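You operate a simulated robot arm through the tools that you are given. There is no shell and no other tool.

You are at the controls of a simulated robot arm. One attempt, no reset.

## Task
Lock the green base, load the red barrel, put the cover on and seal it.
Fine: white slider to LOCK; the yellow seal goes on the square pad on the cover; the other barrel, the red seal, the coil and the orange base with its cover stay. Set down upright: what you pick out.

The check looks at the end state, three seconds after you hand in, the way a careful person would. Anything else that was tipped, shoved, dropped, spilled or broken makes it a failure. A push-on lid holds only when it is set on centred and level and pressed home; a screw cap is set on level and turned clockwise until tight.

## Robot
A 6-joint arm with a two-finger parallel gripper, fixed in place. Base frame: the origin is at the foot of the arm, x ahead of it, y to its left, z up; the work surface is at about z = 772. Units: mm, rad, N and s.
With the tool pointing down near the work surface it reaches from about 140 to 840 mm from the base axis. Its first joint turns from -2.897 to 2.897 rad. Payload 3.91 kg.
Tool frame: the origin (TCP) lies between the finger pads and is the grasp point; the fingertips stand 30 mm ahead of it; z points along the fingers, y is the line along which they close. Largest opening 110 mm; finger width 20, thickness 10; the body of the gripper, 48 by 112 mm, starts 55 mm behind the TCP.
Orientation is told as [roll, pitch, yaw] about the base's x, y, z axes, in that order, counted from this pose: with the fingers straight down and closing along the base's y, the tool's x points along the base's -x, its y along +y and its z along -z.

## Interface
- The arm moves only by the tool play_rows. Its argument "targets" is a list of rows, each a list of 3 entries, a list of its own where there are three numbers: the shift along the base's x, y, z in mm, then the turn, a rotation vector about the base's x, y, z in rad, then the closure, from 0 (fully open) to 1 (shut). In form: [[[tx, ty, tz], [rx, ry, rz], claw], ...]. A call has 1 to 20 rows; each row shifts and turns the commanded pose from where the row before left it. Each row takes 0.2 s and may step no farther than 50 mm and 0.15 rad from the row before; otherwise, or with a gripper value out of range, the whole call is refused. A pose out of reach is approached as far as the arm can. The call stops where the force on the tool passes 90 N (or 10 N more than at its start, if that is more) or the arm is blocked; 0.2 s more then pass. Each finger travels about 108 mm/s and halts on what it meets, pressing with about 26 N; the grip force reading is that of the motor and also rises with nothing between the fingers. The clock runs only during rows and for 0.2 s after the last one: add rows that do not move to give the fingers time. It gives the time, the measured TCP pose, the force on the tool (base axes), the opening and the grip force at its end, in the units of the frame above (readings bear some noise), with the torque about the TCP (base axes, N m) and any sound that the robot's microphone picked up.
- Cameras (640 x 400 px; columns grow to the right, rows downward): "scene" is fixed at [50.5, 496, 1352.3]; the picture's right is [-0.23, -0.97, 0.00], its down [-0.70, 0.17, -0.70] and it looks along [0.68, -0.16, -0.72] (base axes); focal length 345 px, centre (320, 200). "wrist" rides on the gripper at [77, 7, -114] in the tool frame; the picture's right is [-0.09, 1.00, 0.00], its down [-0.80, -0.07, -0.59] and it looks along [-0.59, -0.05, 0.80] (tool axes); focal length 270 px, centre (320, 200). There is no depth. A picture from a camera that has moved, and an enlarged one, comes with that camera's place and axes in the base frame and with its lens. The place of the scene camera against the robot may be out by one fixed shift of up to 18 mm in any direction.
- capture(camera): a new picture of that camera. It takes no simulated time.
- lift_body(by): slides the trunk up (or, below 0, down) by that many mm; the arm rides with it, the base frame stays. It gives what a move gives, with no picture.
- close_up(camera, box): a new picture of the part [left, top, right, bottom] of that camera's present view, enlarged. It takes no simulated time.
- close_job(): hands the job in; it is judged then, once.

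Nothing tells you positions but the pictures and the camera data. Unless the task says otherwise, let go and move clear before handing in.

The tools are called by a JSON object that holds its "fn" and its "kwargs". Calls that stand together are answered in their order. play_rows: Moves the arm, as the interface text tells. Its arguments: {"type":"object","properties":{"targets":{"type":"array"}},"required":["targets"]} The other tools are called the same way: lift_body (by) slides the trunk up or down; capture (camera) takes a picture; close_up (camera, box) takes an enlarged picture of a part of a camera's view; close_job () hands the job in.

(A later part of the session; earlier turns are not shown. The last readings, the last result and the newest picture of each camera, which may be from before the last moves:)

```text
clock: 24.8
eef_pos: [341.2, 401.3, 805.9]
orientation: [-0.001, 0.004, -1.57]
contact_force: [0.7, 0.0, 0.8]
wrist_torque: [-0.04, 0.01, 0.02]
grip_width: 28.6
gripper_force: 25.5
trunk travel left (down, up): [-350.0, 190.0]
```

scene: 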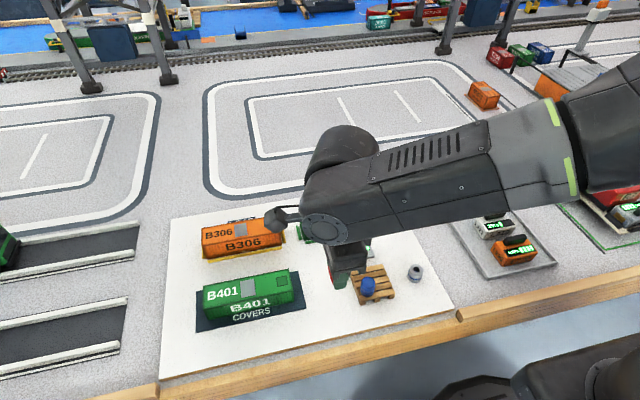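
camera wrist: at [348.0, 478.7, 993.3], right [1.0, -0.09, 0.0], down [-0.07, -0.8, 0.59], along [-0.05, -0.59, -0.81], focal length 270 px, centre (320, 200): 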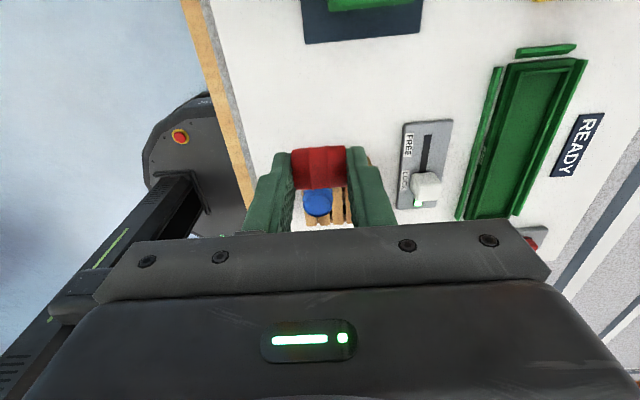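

{"fn": "play_rows", "kwargs": {"targets": [[[0, 0, -1], [0, 0, 0], 1.0], [[0, 0, 0], [0, 0, 0], 1.0]]}}

{"fn": "close_up", "kwargs": {"camera": "wrist", "box": [220, 70, 420, 220]}}

{"fn": "close_up", "kwargs": {"camera": "scene", "box": [300, 225, 420, 325]}}

```text
clock: 25.4
eef_pos: [340.1, 402.5, 805.6]
orientation: [0.001, 0.004, -1.571]
contact_force: [-0.5, -1.7, 1.7]
wrist_torque: [-0.01, 0.01, -0.01]
grip_width: 28.7
gripper_force: 25.9
trunk travel left (down, up): [-350.0, 190.0]
```

```text
2.67 times, centred on (320, 145) of wrist
camera zoom: at [347.7, 478.1, 920.6], right [1.0, -0.09, 0.0], down [-0.07, -0.8, 0.59], along [-0.05, -0.59, -0.81], focal length 721 px, centre (320, 347)
```

zoom: 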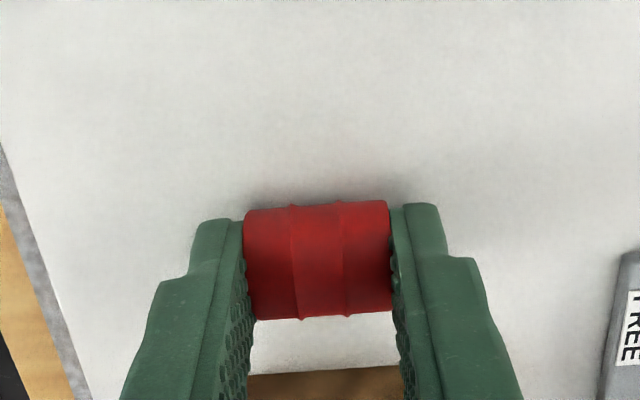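

```text
4.00 times, centred on (360, 275) of scene
camera zoom: at [50.5, 496.0, 1352.3], right [-0.23, -0.97, 0.0], down [-0.7, 0.17, -0.7], along [0.68, -0.16, -0.72], focal length 1379 px, centre (160, -100)
```

zoom: 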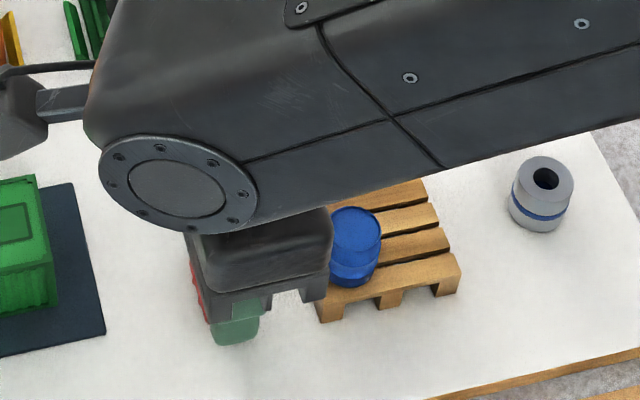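

It's resting on the board. I'll release slowly and rise straight up.

{"fn": "play_rows", "kwargs": {"targets": [[[0, 0, 0], [0, 0, 0], 0.72], [[0, 0, 0], [0, 0, 0], 0.68], [[0, 0, 0], [0, 0, 0], 0.6], [[0, 0, 0], [0, 0, 0], 0.5], [[0, 0, 10], [0, 0, 0], 0.5], [[0, 0, 20], [0, 0, 0], 0.5], [[0, 0, 40], [0, 0, 0], 0.5], [[0, 0, 30], [0, 0, 0], 0.5], [[0, 0, 0], [0, 0, 0], 0.5]]}}

{"fn": "close_up", "kwargs": {"camera": "wrist", "box": [220, 30, 420, 180]}}

```text
clock: 27.4
eef_pos: [339.8, 401.5, 905.2]
orientation: [0.001, 0.004, -1.571]
contact_force: [0.1, -0.4, 0.2]
wrist_torque: [0.0, -0.02, -0.04]
grip_width: 54.9
gripper_force: 0.0
trunk travel left (down, up): [-350.0, 190.0]
```

```text
2.67 times, centred on (320, 105) of wrist
camera zoom: at [347.7, 478.5, 1020.6], right [1.0, -0.09, 0.0], down [-0.07, -0.8, 0.59], along [-0.05, -0.59, -0.81], focal length 721 px, centre (320, 453)
```

zoom: 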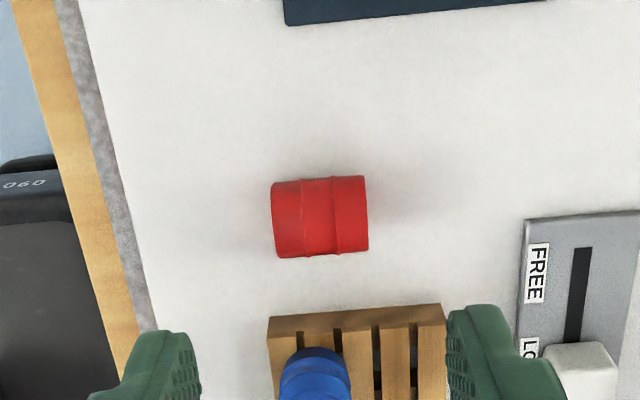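

The barrel lies at about (340.5, 401.5) with its axis along x, well clear of everything. I'll yaw back to 0 and check the tilted-back pose is reachable at low height before regrasping.

{"fn": "play_rows", "kwargs": {"targets": [[[3, 0, 0], [0, 0, 0.143], 0.5], [[3, 0, 0], [0, 0, 0.143], 0.5], [[3, 0, 0], [0, 0, 0.143], 0.5], [[3, 0, 0], [0, 0, 0.143], 0.5], [[3, 0, 0], [0, 0, 0.143], 0.5], [[3, 0, 0], [0, 0, 0.143], 0.5], [[3, 0, 0], [0, 0, 0.143], 0.5], [[3, 0, 0], [0, 0, 0.143], 0.5], [[3, 0, 0], [0, 0, 0.143], 0.5], [[3, 0, 0], [0, 0, 0.142], 0.5], [[3, 0, 0], [0, 0, 0.142], 0.5], [[0, 0, -10], [0, 0.13, 0], 0.5], [[0, 0, -10], [0, 0.13, 0], 0.5], [[0, 0, -10], [0, 0.13, 0], 0.5], [[0, 0, -10], [0, 0.14, 0], 0.5], [[0, 0, -10], [0, 0.14, 0], 0.5], [[0, 0, -10], [0, 0.14, 0], 0.5], [[0, 0, -10], [0, 0.14, 0], 0.5], [[0, 0, 0], [0, 0, 0], 0.5]]}}

{"fn": "capture", "kwargs": {"camera": "scene"}}

```text
clock: 31.4
eef_pos: [372.5, 401.2, 837.4]
orientation: [0.0, 0.955, -0.001]
contact_force: [0.2, 0.8, -0.6]
wrist_torque: [-0.05, 0.04, 0.01]
grip_width: 55.1
gripper_force: 0.1
trunk travel left (down, up): [-350.0, 190.0]
```

```text
taken
```

scene: 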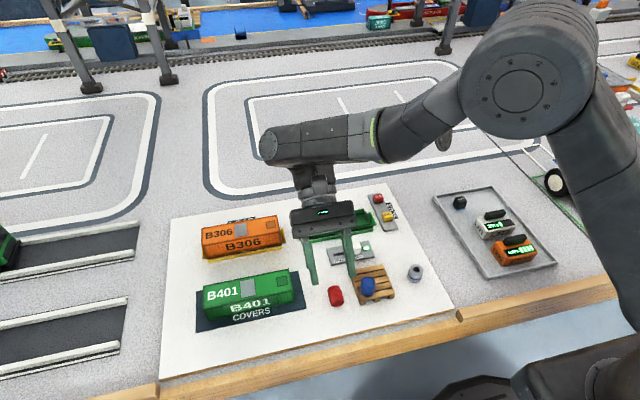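

The tilted-back pose is reachable at working height. Now I'll swing to the outward lean for the grasp, staying above the barrel.

{"fn": "play_rows", "kwargs": {"targets": [[[0, 0, 15], [0, -0.143, 0], 0.5], [[0, 0, 15], [0, -0.143, 0], 0.5], [[-5, 0, 13], [0, -0.143, 0], 0.5], [[-5, 0, 0], [0, -0.143, 0], 0.55], [[-5, 0, 0], [0, -0.143, 0], 0.55], [[-5, 0, 0], [0, -0.143, 0], 0.55], [[-5, 0, 0], [0, -0.143, 0], 0.55], [[-5, 0, 0], [0, -0.143, 0], 0.55], [[-5, 0, 0], [0, -0.143, 0], 0.55], [[-6, 0, 0], [0, -0.143, 0], 0.55], [[-6, 0, 0], [0, -0.145, 0], 0.55], [[0, 0, -20], [0, 0, 0], 0.55], [[0, 0, 0], [0, 0, 0], 0.55]]}}

{"fn": "capture", "kwargs": {"camera": "wrist"}}

{"fn": "close_up", "kwargs": {"camera": "scene", "box": [280, 225, 420, 325]}}

```text
clock: 34.2
eef_pos: [326.7, 401.9, 859.3]
orientation: [-0.001, -0.622, 0.001]
contact_force: [-0.7, 0.4, 0.1]
wrist_torque: [0.02, -0.02, -0.01]
grip_width: 49.8
gripper_force: 0.0
trunk travel left (down, up): [-350.0, 190.0]
```

```text
taken
camera wrist: at [197.9, 408.5, 907.3], right [0.07, 1.0, 0.05], down [0.31, -0.07, 0.95], along [0.95, -0.05, -0.31], focal length 270 px, centre (320, 200)
```

wrist: 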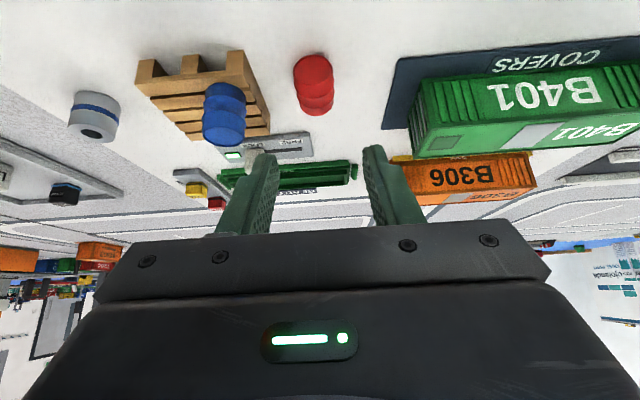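

```text
4.00 times, centred on (350, 275) of scene
camera zoom: at [50.5, 496.0, 1352.3], right [-0.23, -0.97, 0.0], down [-0.7, 0.17, -0.7], along [0.68, -0.16, -0.72], focal length 1379 px, centre (200, -100)
```

zoom: 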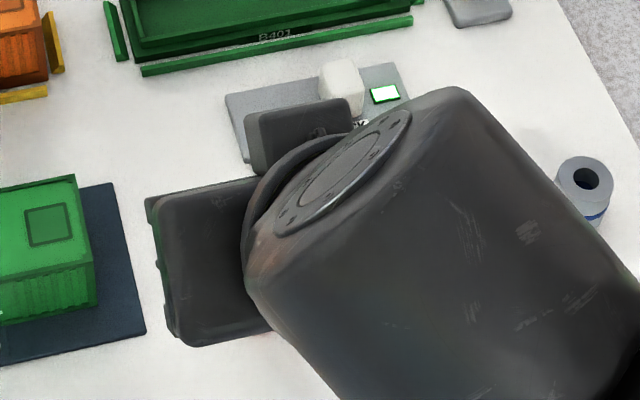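

I'm leaned at -0.62 rad above the barrel. I'll descend most of the way and check clearance.

{"fn": "play_rows", "kwargs": {"targets": [[[0, -0.5, -20], [0, 0, 0], 0.55], [[0, 0, -15], [0, 0, 0], 0.55], [[0, 0, -10], [0, 0, 0], 0.55], [[0, 0, -4], [0, 0, 0], 0.55], [[0, 0, 0], [0, 0, 0], 0.55]]}}

{"fn": "close_up", "kwargs": {"camera": "wrist", "box": [220, 70, 420, 220]}}

```text
clock: 35.4
eef_pos: [326.0, 400.3, 810.2]
orientation: [-0.001, -0.623, 0.001]
contact_force: [0.8, -0.1, -0.6]
wrist_torque: [-0.01, -0.04, 0.0]
grip_width: 49.3
gripper_force: 0.0
trunk travel left (down, up): [-350.0, 190.0]
```

```text
2.67 times, centred on (320, 145) of wrist
camera zoom: at [197.4, 407.8, 859.4], right [0.07, 1.0, 0.05], down [0.31, -0.07, 0.95], along [0.95, -0.05, -0.31], focal length 721 px, centre (320, 347)
```

zoom: 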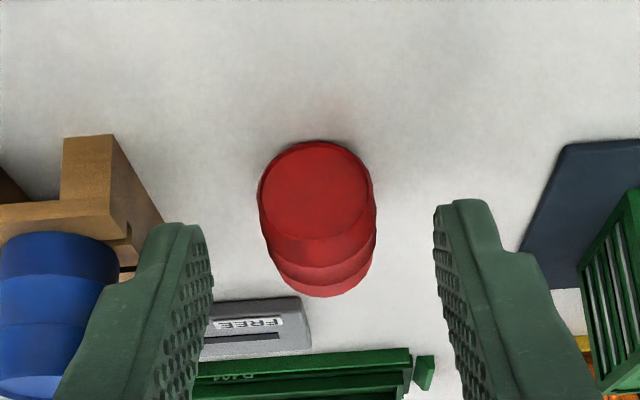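

Fingers straddle the barrel evenly. I'll go down the last 6 mm and close gently.

{"fn": "play_rows", "kwargs": {"targets": [[[-1, 0, -3], [0, 0, 0], 0.55], [[-1, 0, -3], [0, 0, 0], 0.55], [[0, 0, 0], [0, 0, 0], 0.55]]}}

{"fn": "play_rows", "kwargs": {"targets": [[[0, 0, 0], [0, 0, 0], 0.65], [[0, 0, 0], [0, 0, 0], 0.75], [[0, 0, 0], [0, 0, 0], 0.85], [[0, 0, 0], [0, 0, 0], 1.0], [[0, 0, 0], [0, 0, 0], 1.0]]}}

{"fn": "close_up", "kwargs": {"camera": "wrist", "box": [220, 70, 420, 220]}}

```text
clock: 36.2
eef_pos: [323.3, 401.6, 804.1]
orientation: [0.0, -0.62, -0.001]
contact_force: [0.2, 0.8, 0.4]
wrist_torque: [0.02, 0.02, 0.02]
grip_width: 49.3
gripper_force: 0.0
trunk travel left (down, up): [-350.0, 190.0]
```

```text
clock: 37.4
eef_pos: [324.2, 401.5, 805.2]
orientation: [-0.001, -0.621, -0.001]
contact_force: [-0.1, 0.8, -0.3]
wrist_torque: [-0.01, -0.01, 0.04]
grip_width: 22.4
gripper_force: 26.7
trunk travel left (down, up): [-350.0, 190.0]
```

```text
2.67 times, centred on (320, 145) of wrist
camera zoom: at [195.4, 407.7, 853.7], right [0.07, 1.0, 0.05], down [0.31, -0.07, 0.95], along [0.95, -0.05, -0.31], focal length 721 px, centre (320, 347)
```

zoom: 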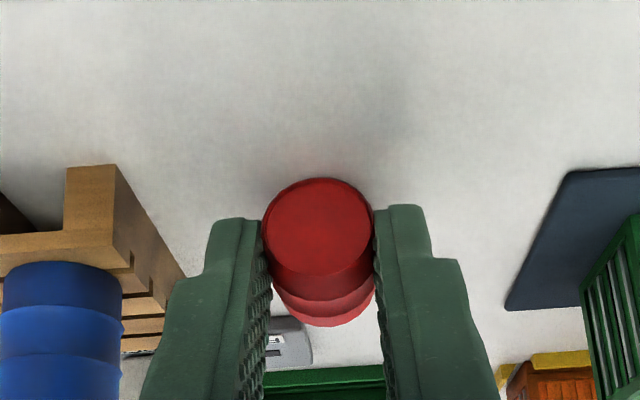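

It's gripped at 22.4 mm, which is the true diameter. I'll lift slowly and verify.

{"fn": "play_rows", "kwargs": {"targets": [[[0, 0, 3], [0, 0, 0], 1.0], [[0, 0, 4], [0, 0, 0], 1.0], [[0, 0, 5], [0, 0, 0], 1.0], [[0, 0, 5], [0, 0, 0], 1.0], [[0, 0, 5], [0, 0, 0], 1.0], [[0, 0, 5], [0, 0, 0], 1.0], [[0, 0, 5], [0, 0, 0], 1.0], [[0, 0, 0], [0, 0, 0], 1.0]]}}

{"fn": "close_up", "kwargs": {"camera": "wrist", "box": [220, 70, 420, 220]}}

```text
clock: 39.2
eef_pos: [324.9, 401.1, 836.4]
orientation: [0.0, -0.62, -0.001]
contact_force: [0.5, 0.5, -0.6]
wrist_torque: [0.01, 0.01, 0.02]
grip_width: 22.6
gripper_force: 26.4
trunk travel left (down, up): [-350.0, 190.0]
```

```text
2.67 times, centred on (320, 145) of wrist
camera zoom: at [195.5, 408.1, 885.0], right [0.07, 1.0, 0.05], down [0.31, -0.07, 0.95], along [0.95, -0.05, -0.31], focal length 721 px, centre (320, 347)
```

zoom: 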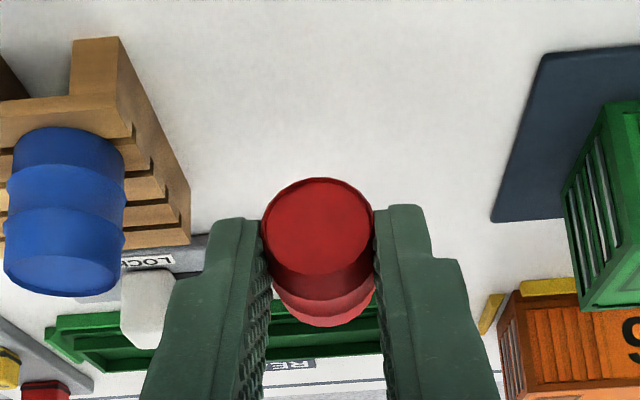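

It's holding well. I'll raise it and rotate the barrel upright in small steps, then check.

{"fn": "play_rows", "kwargs": {"targets": [[[0, 0, 8], [0, 0.05, 0], 1.0], [[0, 0, 10], [0, 0.08, 0], 1.0], [[0, 0, 10], [0, 0.09, 0], 1.0], [[0, 0, 10], [0, 0.09, 0], 1.0], [[0, 0, 10], [0, 0.09, 0], 1.0], [[3, 0, 8], [0, 0.09, 0], 1.0], [[5, 0, 4], [0, 0.09, 0], 1.0], [[5, 0, 0], [0, 0.09, 0], 1.0], [[5, 0, 0], [0, 0.09, 0], 1.0], [[5, 0, 0], [0, 0.09, 0], 1.0], [[5, 0, 0], [0, 0.09, 0], 1.0], [[5, 0, 0], [0, 0.09, 0], 1.0], [[5, 0, 0], [0, 0.09, 0], 1.0], [[5, 0, 0], [0, 0.09, 0], 1.0], [[5, 0, 0], [0, 0.09, 0], 1.0], [[5, 0, 0], [0, 0.09, 0], 1.0], [[5, 0, 0], [0, 0.09, 0], 1.0], [[5, 0, 0], [0, 0.09, 0], 1.0], [[0, 0, 0], [0, 0, 0], 1.0]]}}

{"fn": "capture", "kwargs": {"camera": "scene"}}

{"fn": "close_up", "kwargs": {"camera": "scene", "box": [280, 180, 400, 280]}}

{"fn": "capture", "kwargs": {"camera": "wrist"}}

```text
clock: 43.2
eef_pos: [388.3, 401.1, 897.0]
orientation: [0.0, 0.951, 0.002]
contact_force: [0.6, -0.3, 0.7]
wrist_torque: [-0.03, 0.01, -0.01]
grip_width: 22.3
gripper_force: 26.5
trunk travel left (down, up): [-350.0, 190.0]
```

```text
taken
```

scene: 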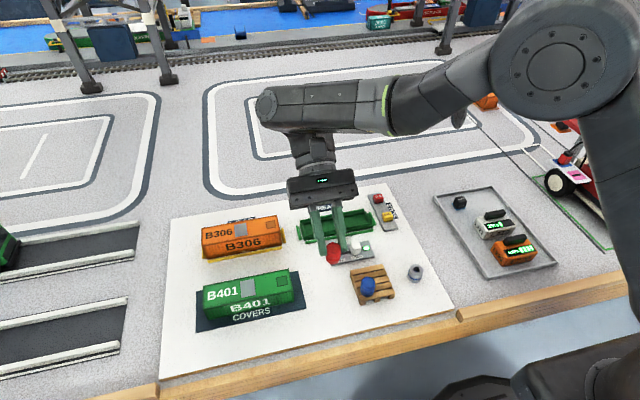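

```text
4.00 times, centred on (340, 230) of scene
camera zoom: at [50.5, 496.0, 1352.3], right [-0.23, -0.97, 0.0], down [-0.7, 0.17, -0.7], along [0.68, -0.16, -0.72], focal length 1379 px, centre (240, 80)
```

zoom: 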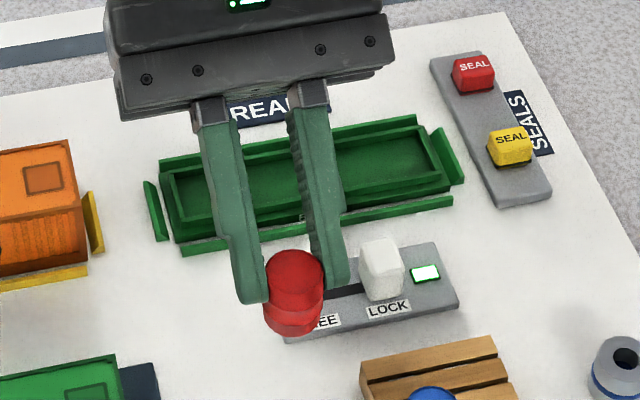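

```text
taken
camera wrist: at [437.1, 407.6, 1026.0], right [0.05, 1.0, -0.07], down [0.95, -0.07, -0.31], along [-0.31, -0.05, -0.95], focal length 270 px, centre (320, 200)
```

wrist: 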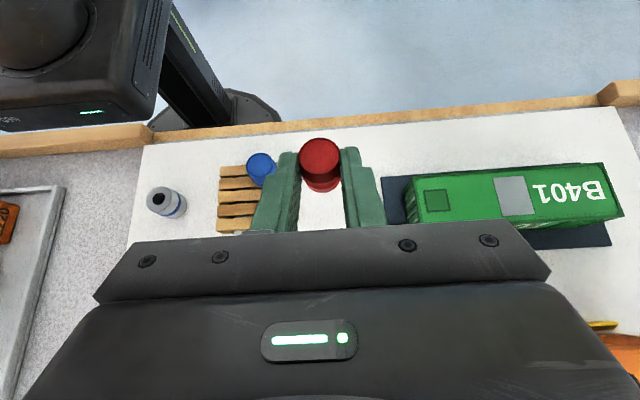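

The barrel is upright in the gripper. Before placing it, I'll study the tray's rim and inner size.

{"fn": "close_up", "kwargs": {"camera": "scene", "box": [290, 195, 390, 255]}}

{"fn": "play_rows", "kwargs": {"targets": [[[15, -5, 0], [0, 0, 0], 1.0], [[15, -5, 0], [0, 0, 0], 1.0], [[15, -5, 0], [0, 0, 0], 1.0], [[15, -5, 0], [0, 0, 0], 1.0], [[15, -5, 0], [0, 0, 0], 1.0], [[15, -5, 0], [0, 0, 0], 1.0], [[15, -5, 0], [0, 0, 0], 1.0], [[15, -5, 0], [0, 0, 0], 1.0], [[12, -6, 0], [0, 0, 0], 1.0], [[0, 0, 0], [0, 0, 0], 1.0]]}}

{"fn": "capture", "kwargs": {"camera": "wrist"}}

{"fn": "close_up", "kwargs": {"camera": "scene", "box": [280, 170, 400, 260]}}

```text
6.40 times, centred on (340, 225) of scene
camera zoom: at [50.5, 496.0, 1352.3], right [-0.23, -0.97, 0.0], down [-0.7, 0.17, -0.7], along [0.68, -0.16, -0.72], focal length 2207 px, centre (192, 40)
```

zoom: 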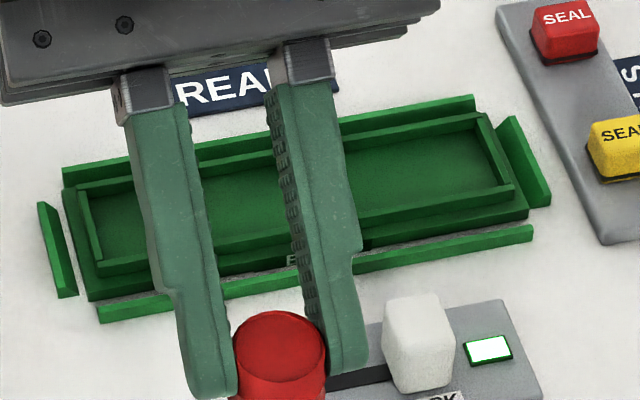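

```text
clock: 45.4
eef_pos: [469.5, 341.7, 859.5]
orientation: [0.002, 0.945, 0.0]
contact_force: [-0.3, 0.4, -0.6]
wrist_torque: [-0.03, 0.0, 0.0]
grip_width: 22.3
gripper_force: 26.1
out of reach, approached as far as the arm can: row 4, 5, 6, 7, 8, 9
trunk travel left (down, up): [-350.0, 190.0]
```

```text
taken
camera wrist: at [518.1, 348.7, 990.2], right [0.05, 1.0, -0.07], down [0.95, -0.07, -0.3], along [-0.31, -0.05, -0.95], focal length 270 px, centre (320, 200)
```

wrist: 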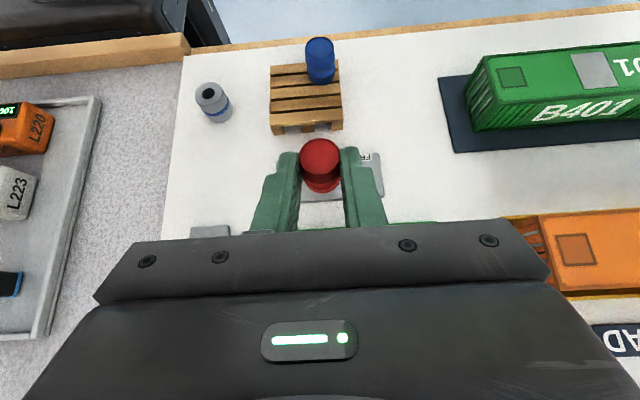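

```text
4.44 times, centred on (340, 215) of scene
camera zoom: at [50.5, 496.0, 1352.3], right [-0.23, -0.97, 0.0], down [-0.7, 0.17, -0.7], along [0.68, -0.16, -0.72], focal length 1533 px, centre (231, 133)
```

zoom: 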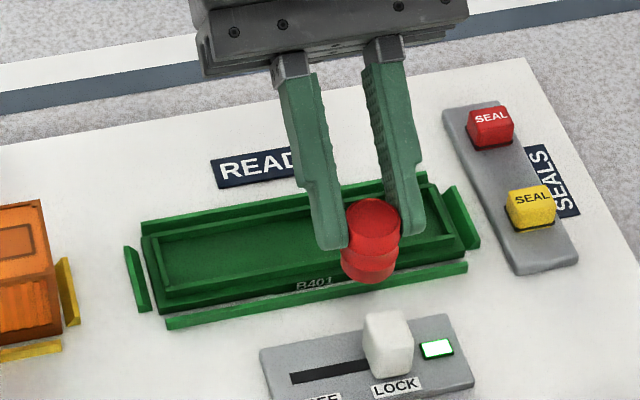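

The arm can't reach the base in this tilted pose, so I'll back off to the open board area, stand the barrel there, and regrasp it from above. First a small retreat, to see how the commanded pose responds.

{"fn": "play_rows", "kwargs": {"targets": [[[-10, 0, 5], [0, 0, 0], 1.0], [[0, 0, 0], [0, 0, 0], 1.0]]}}

```text
clock: 46.0
eef_pos: [460.0, 342.2, 865.6]
orientation: [0.002, 0.95, 0.0]
contact_force: [0.2, 0.1, -0.3]
wrist_torque: [0.03, 0.0, -0.01]
grip_width: 22.3
gripper_force: 25.6
trunk travel left (down, up): [-350.0, 190.0]
```

Commands follow from where the arm actually is. Moving back over the open area.

{"fn": "play_rows", "kwargs": {"targets": [[[-6, 4, 6], [0, 0, 0], 1.0], [[-11, 7, 6], [0, 0, 0], 1.0], [[-12, 8, 6], [0, 0, 0], 1.0], [[-12, 8, 0], [0, 0, 0], 1.0], [[-12, 8, 0], [0, 0, 0], 1.0], [[-12, 8, 0], [0, 0, 0], 1.0], [[-12, 8, 0], [0, 0, 0], 1.0], [[-10, 6, 0], [0, 0, 0], 1.0], [[-8, 3, -5], [0, 0, 0], 1.0], [[0, 0, -10], [0, 0, 0], 1.0], [[0, 0, -10], [0, 0, 0], 1.0], [[0, 0, -10], [0, 0, 0], 1.0], [[0, 0, 0], [0, 0, 0], 1.0]]}}

{"fn": "close_up", "kwargs": {"camera": "scene", "box": [290, 215, 410, 315]}}

{"fn": "close_up", "kwargs": {"camera": "wrist", "box": [220, 90, 420, 240]}}

```text
clock: 48.8
eef_pos: [366.7, 401.1, 849.7]
orientation: [0.0, 0.948, -0.001]
contact_force: [-0.2, -0.5, 0.4]
wrist_torque: [0.02, -0.03, -0.04]
grip_width: 22.2
gripper_force: 25.7
trunk travel left (down, up): [-350.0, 190.0]
```

```text
4.00 times, centred on (350, 265) of scene
camera zoom: at [50.5, 496.0, 1352.3], right [-0.23, -0.97, 0.0], down [-0.7, 0.17, -0.7], along [0.68, -0.16, -0.72], focal length 1379 px, centre (200, -60)
```

zoom: 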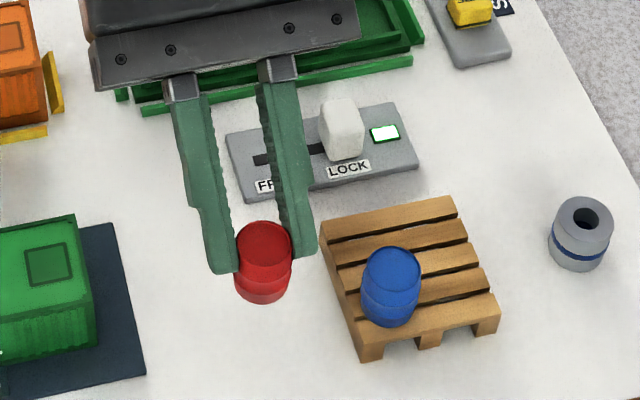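

```text
2.67 times, centred on (320, 165) of wrist
camera zoom: at [414.6, 408.3, 978.7], right [0.05, 1.0, -0.07], down [0.95, -0.07, -0.31], along [-0.31, -0.05, -0.95], focal length 721 px, centre (320, 293)
```

zoom: 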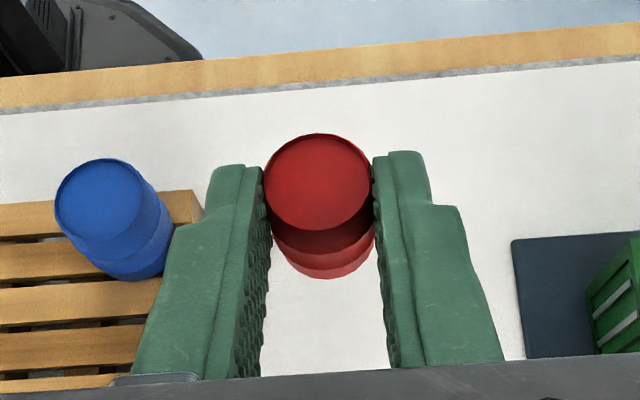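

The barrel hangs upright over clear board. I'll lower it until it touches.

{"fn": "play_rows", "kwargs": {"targets": [[[0, 0, -12], [0, 0, 0], 1.0], [[0, 0, -12], [0, 0, 0], 1.0], [[0, 0, -10], [0, 0, 0], 1.0], [[0, 0, -6], [0, 0, 0], 1.0], [[0, 0, -3], [0, 0, 0], 1.0], [[0, 0, 0], [0, 0, 0], 1.0]]}}

{"fn": "play_rows", "kwargs": {"targets": [[[0, 0, -1.5], [0, 0, 0], 1.0], [[0, 0, 0], [0, 0, 0], 1.0]]}}

{"fn": "close_up", "kwargs": {"camera": "scene", "box": [300, 235, 390, 305]}}

```text
clock: 50.2
eef_pos: [365.7, 402.2, 808.9]
orientation: [0.003, 0.948, 0.003]
contact_force: [2.7, 2.3, 17.8]
wrist_torque: [0.04, 0.22, -0.09]
grip_width: 22.4
gripper_force: 26.0
trunk travel left (down, up): [-350.0, 190.0]
```

```text
clock: 50.8
eef_pos: [365.2, 401.0, 806.2]
orientation: [0.002, 0.949, 0.001]
contact_force: [4.2, 4.6, 17.8]
wrist_torque: [0.07, 0.24, -0.1]
grip_width: 22.3
gripper_force: 25.6
trunk travel left (down, up): [-350.0, 190.0]
```

```text
5.71 times, centred on (345, 270) of scene
camera zoom: at [50.5, 496.0, 1352.3], right [-0.23, -0.97, 0.0], down [-0.7, 0.17, -0.7], along [0.68, -0.16, -0.72], focal length 1971 px, centre (177, -200)
```

zoom: 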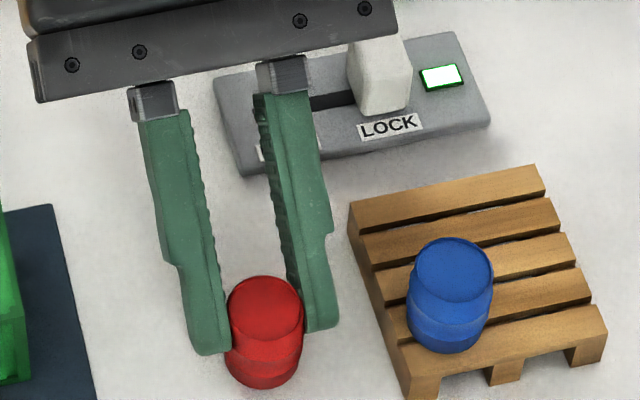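

The barrel's foot is on the board (contact about 18 N). I'll release and back away along the finger axis.

{"fn": "play_rows", "kwargs": {"targets": [[[0, 0, 0], [0, 0, 0], 0.78], [[0, 0, 0], [0, 0, 0], 0.74], [[0, 0, 0], [0, 0, 0], 0.65], [[0, 0, 0], [0, 0, 0], 0.58], [[0, 0, 0], [0, 0, 0], 0.58]]}}

{"fn": "close_up", "kwargs": {"camera": "scene", "box": [300, 235, 390, 305]}}

```text
clock: 52.0
eef_pos: [364.8, 400.9, 804.5]
orientation: [0.0, 0.95, 0.001]
contact_force: [-0.3, -0.1, -0.8]
wrist_torque: [-0.04, 0.05, 0.02]
grip_width: 46.2
gripper_force: 0.0
trunk travel left (down, up): [-350.0, 190.0]
```

```text
5.71 times, centred on (345, 270) of scene
camera zoom: at [50.5, 496.0, 1352.3], right [-0.23, -0.97, 0.0], down [-0.7, 0.17, -0.7], along [0.68, -0.16, -0.72], focal length 1971 px, centre (177, -200)
```

zoom: 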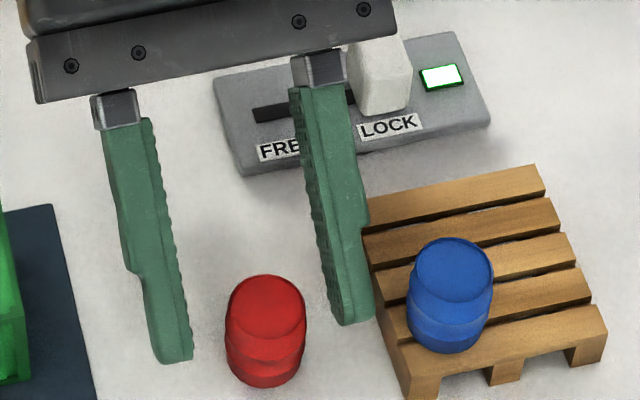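

The red barrel stands upright. Backing out along the fingers, then returning to vertical above it.

{"fn": "play_rows", "kwargs": {"targets": [[[8, 0, 6], [0, 0, 0], 0.58], [[12, 0, 12], [0, 0, 0], 0.58], [[12, 0, 20], [0, 0, 0], 0.58], [[0, 0, 30], [0, 0, 0], 0.58], [[0, 0, 20], [0, -0.12, 0], 0.58], [[-6, 0, 0], [0, -0.14, 0], 0.58], [[-6, 0, 0], [0, -0.14, 0], 0.58], [[-8, 0, 0], [0, -0.14, 0], 0.58], [[-8, 0, 0], [0, -0.14, 0], 0.58], [[-8, 0, 0], [0, -0.14, 0], 0.58], [[-8, 0, 0], [0, -0.13, 0], 0.58], [[-8, 0, 0], [0, 0, 0], 0.58], [[0, 0, 0], [0, 0, 0], 0.58]]}}

{"fn": "capture", "kwargs": {"camera": "wrist"}}

{"fn": "close_up", "kwargs": {"camera": "wrist", "box": [220, 60, 420, 210]}}

{"fn": "close_up", "kwargs": {"camera": "scene", "box": [300, 235, 390, 305]}}

```text
clock: 54.8
eef_pos: [343.1, 402.4, 894.1]
orientation: [0.0, -0.003, 0.001]
contact_force: [-0.2, -0.4, 0.0]
wrist_torque: [0.01, 0.0, 0.01]
grip_width: 46.1
gripper_force: 0.0
trunk travel left (down, up): [-350.0, 190.0]
```

```text
taken
camera wrist: at [267.5, 407.5, 1008.1], right [0.09, 1.0, 0.0], down [0.8, -0.07, 0.6], along [0.59, -0.05, -0.8], focal length 270 px, centre (320, 200)
```

wrist: 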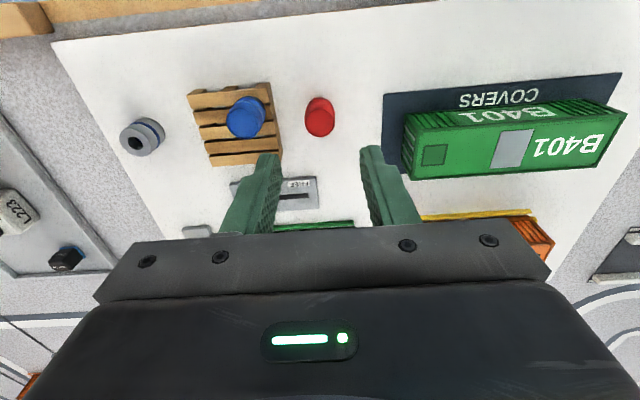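

```text
2.67 times, centred on (320, 135) of wrist
camera zoom: at [267.5, 407.5, 1008.1], right [0.09, 1.0, 0.0], down [0.8, -0.07, 0.6], along [0.59, -0.05, -0.8], focal length 721 px, centre (320, 373)
```

zoom: 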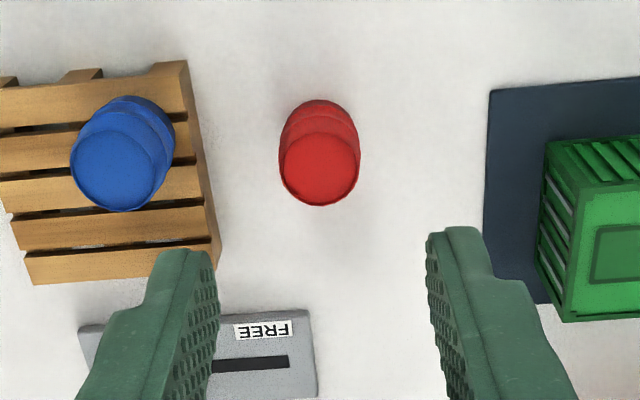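

```text
5.71 times, centred on (345, 270) of scene
camera zoom: at [50.5, 496.0, 1352.3], right [-0.23, -0.97, 0.0], down [-0.7, 0.17, -0.7], along [0.68, -0.16, -0.72], focal length 1971 px, centre (177, -200)
```

zoom: 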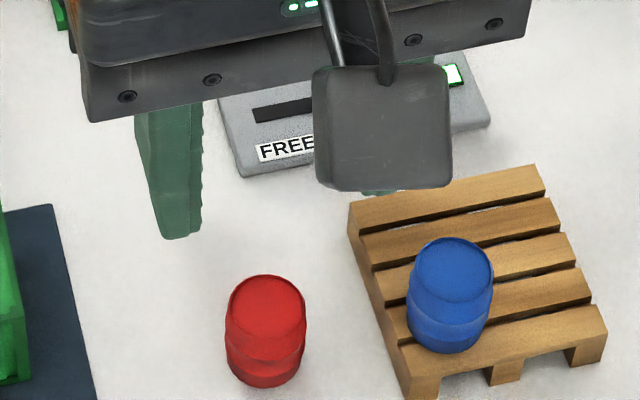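

The barrel's top is at about (344.8, 400.5). I'll correct by about 2 mm and descend around it.

{"fn": "play_rows", "kwargs": {"targets": [[[1.7, -1.9, -25], [0, 0, 0], 0.58], [[0, 0, -25], [0, 0, 0], 0.58], [[0, 0, -20], [0, 0, 0], 0.58], [[0, 0, -12], [0, 0, 0], 0.58], [[0, 0, -6], [0, 0, 0], 0.58], [[0, 0, 0], [0, 0, 0], 0.58]]}}

{"fn": "close_up", "kwargs": {"camera": "wrist", "box": [220, 70, 420, 220]}}

```text
clock: 56.2
eef_pos: [347.1, 399.3, 804.7]
orientation: [0.0, 0.001, 0.001]
contact_force: [-0.2, -0.1, 0.8]
wrist_torque: [0.0, 0.03, 0.01]
grip_width: 46.4
gripper_force: 0.0
trunk travel left (down, up): [-350.0, 190.0]
```

```text
2.67 times, centred on (320, 145) of wrist
camera zoom: at [270.1, 406.5, 920.0], right [0.09, 1.0, 0.0], down [0.8, -0.07, 0.59], along [0.59, -0.05, -0.8], focal length 721 px, centre (320, 347)
```

zoom: 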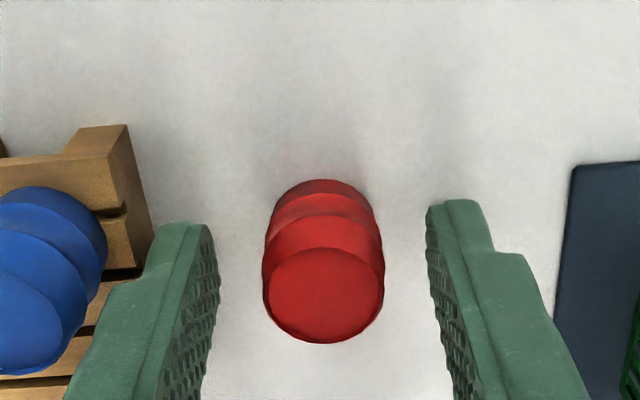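

Good; I'll shift 2 mm back in x and close.

{"fn": "play_rows", "kwargs": {"targets": [[[-2, 0.8, 0], [0, 0, 0], 0.58], [[0, 0, 0], [0, 0, 0], 0.65], [[0, 0, 0], [0, 0, 0], 0.72], [[0, 0, 0], [0, 0, 0], 0.78], [[0, 0, 0], [0, 0, 0], 1.0], [[0, 0, 0], [0, 0, 0], 1.0], [[0, 0, 0], [0, 0, 0], 1.0]]}}

{"fn": "play_rows", "kwargs": {"targets": [[[0, 0, 2], [0, 0, 0], 1.0], [[0, 0, 3], [0, 0, 0], 1.0], [[0, 0, 4], [0, 0, 0], 1.0], [[0, 0, 5], [0, 0, 0], 1.0], [[0, 0, 5], [0, 0, 0], 1.0], [[0, 0, 5], [0, 0, 0], 1.0], [[0, 0, 0], [0, 0, 0], 1.0]]}}

{"fn": "close_up", "kwargs": {"camera": "wrist", "box": [220, 70, 420, 220]}}

```text
clock: 57.8
eef_pos: [344.2, 400.3, 806.0]
orientation: [-0.001, 0.002, 0.001]
contact_force: [0.1, 0.1, 0.2]
wrist_torque: [0.03, 0.0, 0.0]
grip_width: 22.5
gripper_force: 26.0
trunk travel left (down, up): [-350.0, 190.0]
```

```text
clock: 59.4
eef_pos: [344.8, 400.1, 828.4]
orientation: [0.0, 0.001, 0.0]
contact_force: [0.4, 0.8, 0.2]
wrist_torque: [-0.01, -0.03, -0.01]
grip_width: 22.8
gripper_force: 25.7
trunk travel left (down, up): [-350.0, 190.0]
```

```text
2.67 times, centred on (320, 145) of wrist
camera zoom: at [268.5, 407.0, 943.5], right [0.09, 1.0, 0.0], down [0.8, -0.07, 0.59], along [0.59, -0.05, -0.8], focal length 721 px, centre (320, 347)
```

zoom: 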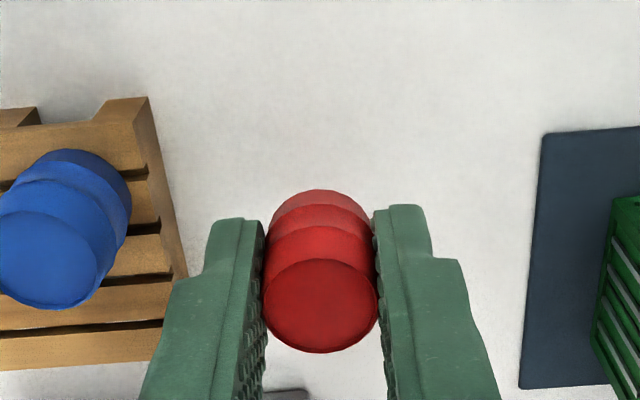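

It's holding. I'll raise further slowly, then start the carry in small steps with checks.

{"fn": "play_rows", "kwargs": {"targets": [[[0, 0, 5], [0, 0, 0], 1.0], [[0, 0, 6], [0, 0, 0], 1.0], [[0, 0, 6], [0, 0, 0], 1.0], [[0, 0, 6], [0, 0, 0], 1.0], [[0, 0, 6], [0, 0, 0], 1.0], [[0, 0, 5], [0, 0, 0], 1.0], [[2, 0, 2], [0, 0, 0], 1.0], [[4, 0, 0], [0, 0, 0], 1.0], [[5, -1, 0], [0, 0, 0], 1.0], [[6, -2, 0], [0, 0, 0], 1.0], [[6, -2, 0], [0, 0, 0], 1.0], [[6, -2, 0], [0, 0, 0], 1.0], [[4, -1, 0], [0, 0, 0], 1.0], [[0, 0, 0], [0, 0, 0], 1.0]]}}

{"fn": "close_up", "kwargs": {"camera": "wrist", "box": [220, 70, 420, 220]}}

```text
clock: 62.4
eef_pos: [378.3, 392.4, 865.5]
orientation: [-0.001, 0.0, 0.0]
contact_force: [0.0, 0.5, -1.1]
wrist_torque: [0.0, 0.03, 0.03]
grip_width: 22.6
gripper_force: 25.5
trunk travel left (down, up): [-350.0, 190.0]
```

```text
2.67 times, centred on (320, 145) of wrist
camera zoom: at [301.3, 399.1, 980.2], right [0.09, 1.0, 0.0], down [0.8, -0.07, 0.59], along [0.59, -0.05, -0.8], focal length 721 px, centre (320, 347)
```

zoom: 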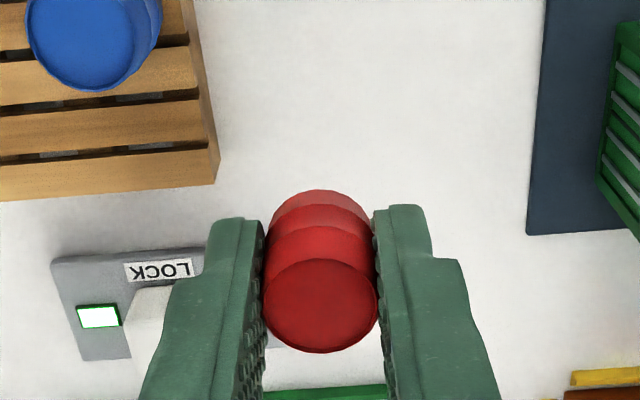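

Stable. Continuing slowly to above the green base.

{"fn": "play_rows", "kwargs": {"targets": [[[4, -1, 0], [0, 0, 0], 1.0], [[7, -2, 0], [0, 0, 0], 1.0], [[8, -2.4, 0], [0, 0, 0], 1.0], [[8, -2.4, 0], [0, 0, 0], 1.0], [[8, -2.4, 0], [0, 0, 0], 1.0], [[8, -2.4, 0], [0, 0, 0], 1.0], [[8, -2.4, 0], [0, 0, 0], 1.0], [[8, -2.4, 0], [0, 0, 0], 1.0], [[8, -2.4, 0], [0, 0, 0], 1.0], [[8, -2.4, 0], [0, 0, 0], 1.0], [[8, -2.4, 0], [0, 0, 0], 1.0], [[8, -2.4, 0], [0, 0, 0], 1.0], [[8, -2.4, 0], [0, 0, 0], 1.0], [[8, -2.4, 0], [0, 0, 0], 1.0], [[8, -2.4, 0], [0, 0, 0], 1.0], [[6, -2, 0], [0, 0, 0], 1.0], [[4, -1, 0], [0, 0, 0], 1.0], [[0, 0, 0], [0, 0, 0], 1.0]]}}

{"fn": "capture", "kwargs": {"camera": "wrist"}}

{"fn": "close_up", "kwargs": {"camera": "wrist", "box": [220, 50, 420, 200]}}

{"fn": "close_up", "kwargs": {"camera": "scene", "box": [285, 180, 405, 260]}}

```text
clock: 66.2
eef_pos: [503.2, 354.2, 865.8]
orientation: [0.001, 0.0, 0.001]
contact_force: [0.0, 0.5, -0.7]
wrist_torque: [0.01, -0.05, 0.02]
grip_width: 22.5
gripper_force: 25.9
trunk travel left (down, up): [-350.0, 190.0]
```

```text
taken
camera wrist: at [425.4, 361.3, 980.0], right [0.09, 1.0, 0.0], down [0.8, -0.07, 0.59], along [0.59, -0.05, -0.8], focal length 270 px, centre (320, 200)
```

wrist: 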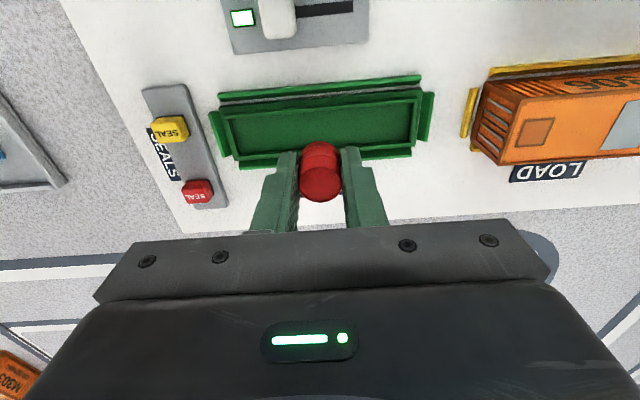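

```text
2.67 times, centred on (320, 125) of wrist
camera zoom: at [425.4, 361.3, 980.0], right [0.09, 1.0, 0.0], down [0.8, -0.07, 0.59], along [0.59, -0.05, -0.8], focal length 721 px, centre (320, 400)
```

zoom: 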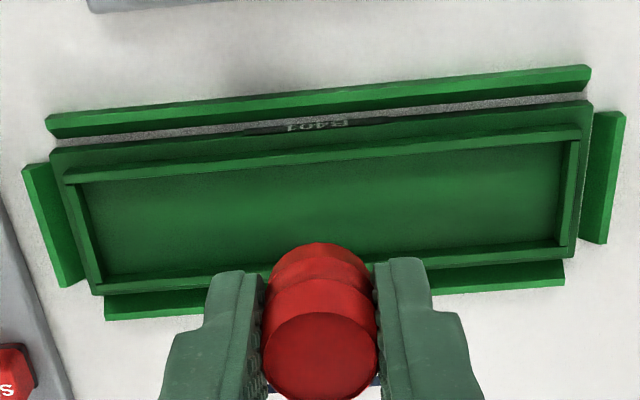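

```text
5.00 times, centred on (345, 220) of scene
camera zoom: at [50.5, 496.0, 1352.3], right [-0.23, -0.97, 0.0], down [-0.7, 0.17, -0.7], along [0.68, -0.16, -0.72], focal length 1724 px, centre (195, 100)
```

zoom: 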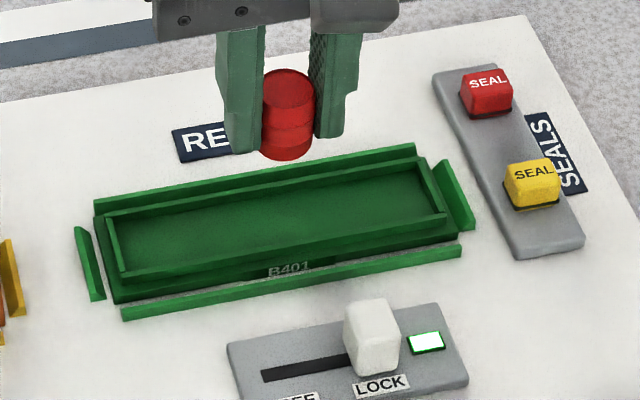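

The base is square and centred at about (506, 355), with a rim top near z=781 and about 30 mm clear inside. I'll shift the barrel by (+3.9, +0.6) and lower partway to check.

{"fn": "play_rows", "kwargs": {"targets": [[[2, 0.3, -4], [0, 0, 0], 1.0], [[1.9, 0.3, -7], [0, 0, 0], 1.0], [[0, 0, -8], [0, 0, 0], 1.0], [[0, 0, -8], [0, 0, 0], 1.0], [[0, 0, -6], [0, 0, 0], 1.0], [[0, 0, -3], [0, 0, 0], 1.0], [[0, 0, 0], [0, 0, 0], 1.0]]}}

{"fn": "close_up", "kwargs": {"camera": "wrist", "box": [220, 80, 420, 230]}}

{"fn": "close_up", "kwargs": {"camera": "scene", "box": [300, 190, 390, 250]}}

```text
clock: 67.8
eef_pos: [505.9, 356.3, 829.0]
orientation: [-0.001, -0.001, 0.0]
contact_force: [0.4, 0.5, 0.3]
wrist_torque: [0.0, -0.02, 0.01]
grip_width: 22.5
gripper_force: 26.6
trunk travel left (down, up): [-350.0, 190.0]
```

```text
2.67 times, centred on (320, 155) of wrist
camera zoom: at [429.6, 362.7, 943.5], right [0.09, 1.0, 0.0], down [0.8, -0.07, 0.59], along [0.59, -0.05, -0.8], focal length 721 px, centre (320, 320)
```

zoom: 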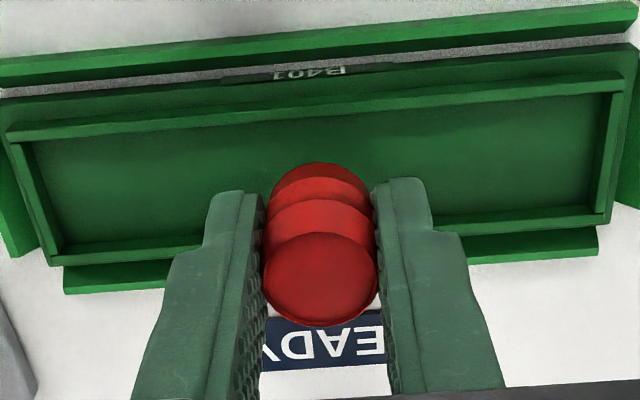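

```text
6.67 times, centred on (345, 220) of scene
camera zoom: at [50.5, 496.0, 1352.3], right [-0.23, -0.97, 0.0], down [-0.7, 0.17, -0.7], along [0.68, -0.16, -0.72], focal length 2299 px, centre (153, 67)
```

zoom: 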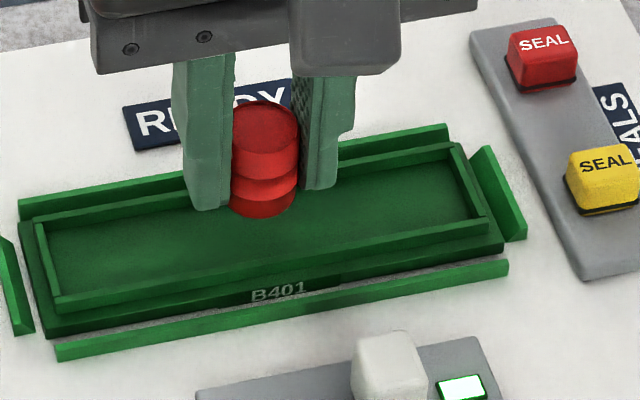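

The barrel lines up with the tray's centre line. I'll lower it in small steps until it touches the floor.

{"fn": "play_rows", "kwargs": {"targets": [[[-0.6, -0.4, -4], [0, 0, 0], 1.0], [[0, 0, -5], [0, 0, 0], 1.0], [[0, 0, -3], [0, 0, 0], 1.0], [[0, 0, 0], [0, 0, 0], 1.0]]}}

{"fn": "close_up", "kwargs": {"camera": "scene", "box": [310, 195, 380, 245]}}

{"fn": "close_up", "kwargs": {"camera": "wrist", "box": [240, 100, 400, 220]}}

```text
clock: 68.8
eef_pos: [505.0, 354.9, 816.0]
orientation: [0.0, 0.001, 0.001]
contact_force: [-0.7, 0.3, -0.2]
wrist_torque: [-0.01, 0.01, -0.03]
grip_width: 22.7
gripper_force: 25.7
trunk travel left (down, up): [-350.0, 190.0]
```

```text
8.00 times, centred on (345, 220) of scene
camera zoom: at [50.5, 496.0, 1352.3], right [-0.23, -0.97, 0.0], down [-0.7, 0.17, -0.7], along [0.68, -0.16, -0.72], focal length 2759 px, centre (120, 40)
```

zoom: 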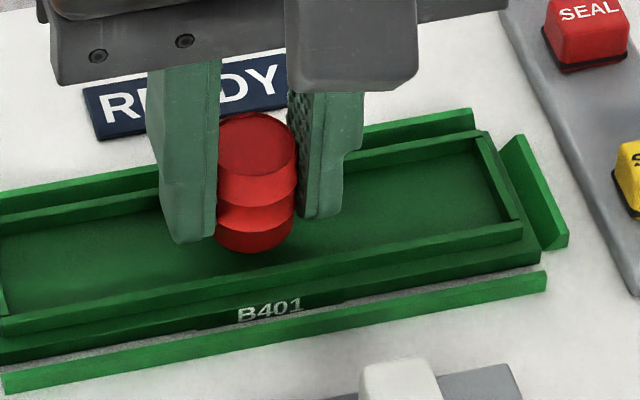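

```text
3.33 times, centred on (320, 160) of wrist
camera zoom: at [429.1, 361.7, 931.7], right [0.09, 1.0, 0.0], down [0.8, -0.07, 0.59], along [0.59, -0.05, -0.8], focal length 901 px, centre (320, 333)
```

zoom: 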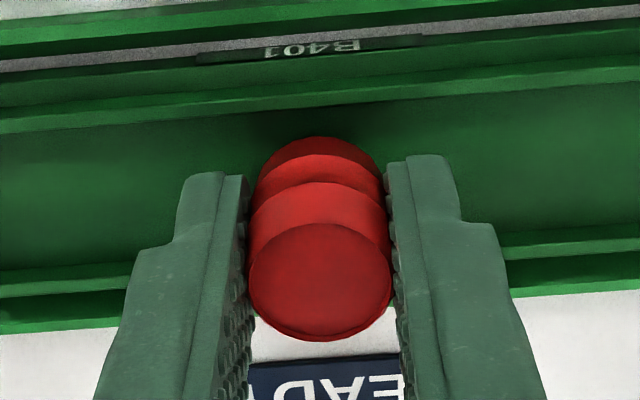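

The barrel is entering the tray nicely. Creeping down to contact.

{"fn": "play_rows", "kwargs": {"targets": [[[0, 0, -2], [0, 0, 0], 1.0], [[0, 0, -1], [0, 0, 0], 1.0], [[0, 0, 0], [0, 0, 0], 1.0]]}}

{"fn": "play_rows", "kwargs": {"targets": [[[0, 0, -1.5], [0, 0, 0], 1.0], [[0, 0, 0], [0, 0, 0], 1.0]]}}

```text
clock: 69.6
eef_pos: [506.2, 355.7, 813.7]
orientation: [-0.001, 0.0, 0.001]
contact_force: [0.7, 0.6, -1.1]
wrist_torque: [-0.03, -0.02, 0.01]
grip_width: 22.8
gripper_force: 26.2
trunk travel left (down, up): [-350.0, 190.0]
```

```text
clock: 70.2
eef_pos: [506.7, 354.8, 813.4]
orientation: [0.0, -0.001, 0.0]
contact_force: [0.4, 0.3, -0.9]
wrist_torque: [0.02, 0.0, 0.0]
grip_width: 22.6
gripper_force: 25.7
trunk travel left (down, up): [-350.0, 190.0]
```

{"fn": "play_rows", "kwargs": {"targets": [[[0, 0, -1.5], [0, 0, 0], 1.0], [[0, 0, 0], [0, 0, 0], 1.0]]}}

{"fn": "close_up", "kwargs": {"camera": "scene", "box": [310, 195, 380, 245]}}

```text
clock: 70.8
eef_pos: [505.5, 354.8, 810.9]
orientation: [-0.001, 0.001, 0.0]
contact_force: [-0.4, 0.1, -0.3]
wrist_torque: [-0.02, -0.03, 0.0]
grip_width: 22.8
gripper_force: 26.4
trunk travel left (down, up): [-350.0, 190.0]
```

```text
8.00 times, centred on (345, 220) of scene
camera zoom: at [50.5, 496.0, 1352.3], right [-0.23, -0.97, 0.0], down [-0.7, 0.17, -0.7], along [0.68, -0.16, -0.72], focal length 2759 px, centre (120, 40)
```

zoom: 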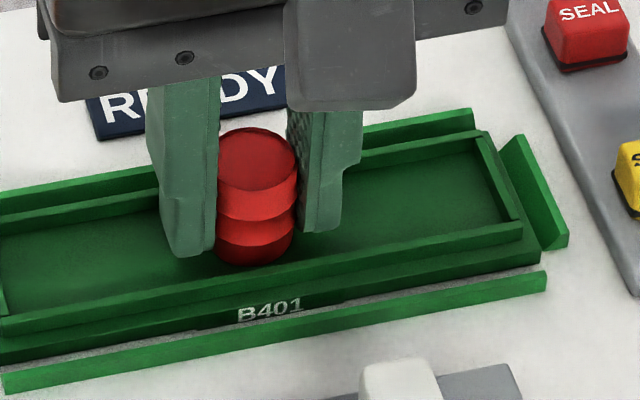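

Not touching yet; a bit further down.

{"fn": "play_rows", "kwargs": {"targets": [[[0, 0, -1], [0, 0, 0], 1.0], [[0, 0, 0], [0, 0, 0], 1.0]]}}

{"fn": "play_rows", "kwargs": {"targets": [[[0, 0, -1], [0, 0, 0], 1.0], [[0, 0, 0], [0, 0, 0], 1.0]]}}

```text
clock: 71.4
eef_pos: [505.9, 355.2, 810.9]
orientation: [0.001, -0.001, -0.002]
contact_force: [-0.6, 1.6, 5.6]
wrist_torque: [0.0, 0.0, -0.04]
grip_width: 22.9
gripper_force: 25.9
trunk travel left (down, up): [-350.0, 190.0]
```

```text
clock: 72.0
eef_pos: [504.6, 354.5, 811.5]
orientation: [0.001, -0.002, 0.001]
contact_force: [-0.8, -0.1, 14.9]
wrist_torque: [0.0, 0.03, 0.03]
grip_width: 22.8
gripper_force: 26.0
trunk travel left (down, up): [-350.0, 190.0]
```

The barrel is touching the tray floor. I'll ease the load and release slowly.

{"fn": "play_rows", "kwargs": {"targets": [[[0, 0, 0.8], [0, 0, 0], 1.0], [[0, 0, 0], [0, 0, 0], 0.785], [[0, 0, 0], [0, 0, 0], 0.75], [[0, 0, 0], [0, 0, 0], 0.68], [[0, 0, 0], [0, 0, 0], 0.6], [[0, 0, 0], [0, 0, 0], 0.6]]}}

{"fn": "close_up", "kwargs": {"camera": "scene", "box": [310, 195, 380, 245]}}

{"fn": "close_up", "kwargs": {"camera": "wrist", "box": [220, 80, 420, 230]}}

```text
clock: 73.4
eef_pos: [506.8, 355.2, 810.3]
orientation: [0.001, 0.0, 0.0]
contact_force: [-0.9, -0.2, 0.2]
wrist_torque: [-0.02, -0.01, 0.0]
grip_width: 43.8
gripper_force: 0.0
trunk travel left (down, up): [-350.0, 190.0]
```

```text
8.00 times, centred on (345, 220) of scene
camera zoom: at [50.5, 496.0, 1352.3], right [-0.23, -0.97, 0.0], down [-0.7, 0.17, -0.7], along [0.68, -0.16, -0.72], focal length 2759 px, centre (120, 40)
```

zoom: 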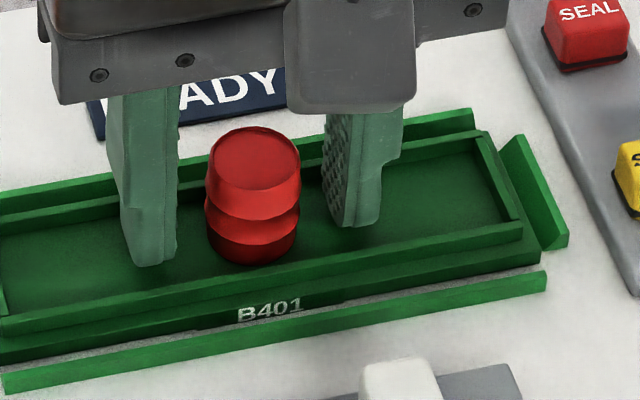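

```text
2.67 times, centred on (320, 155) of wrist
camera zoom: at [429.5, 361.4, 924.7], right [0.09, 1.0, 0.0], down [0.8, -0.07, 0.59], along [0.59, -0.05, -0.8], focal length 721 px, centre (320, 320)
```

zoom: 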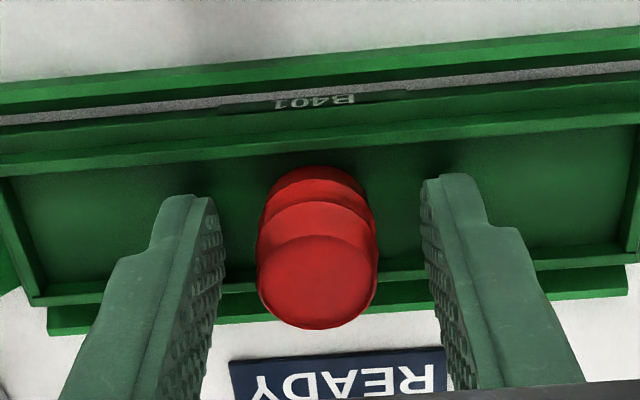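

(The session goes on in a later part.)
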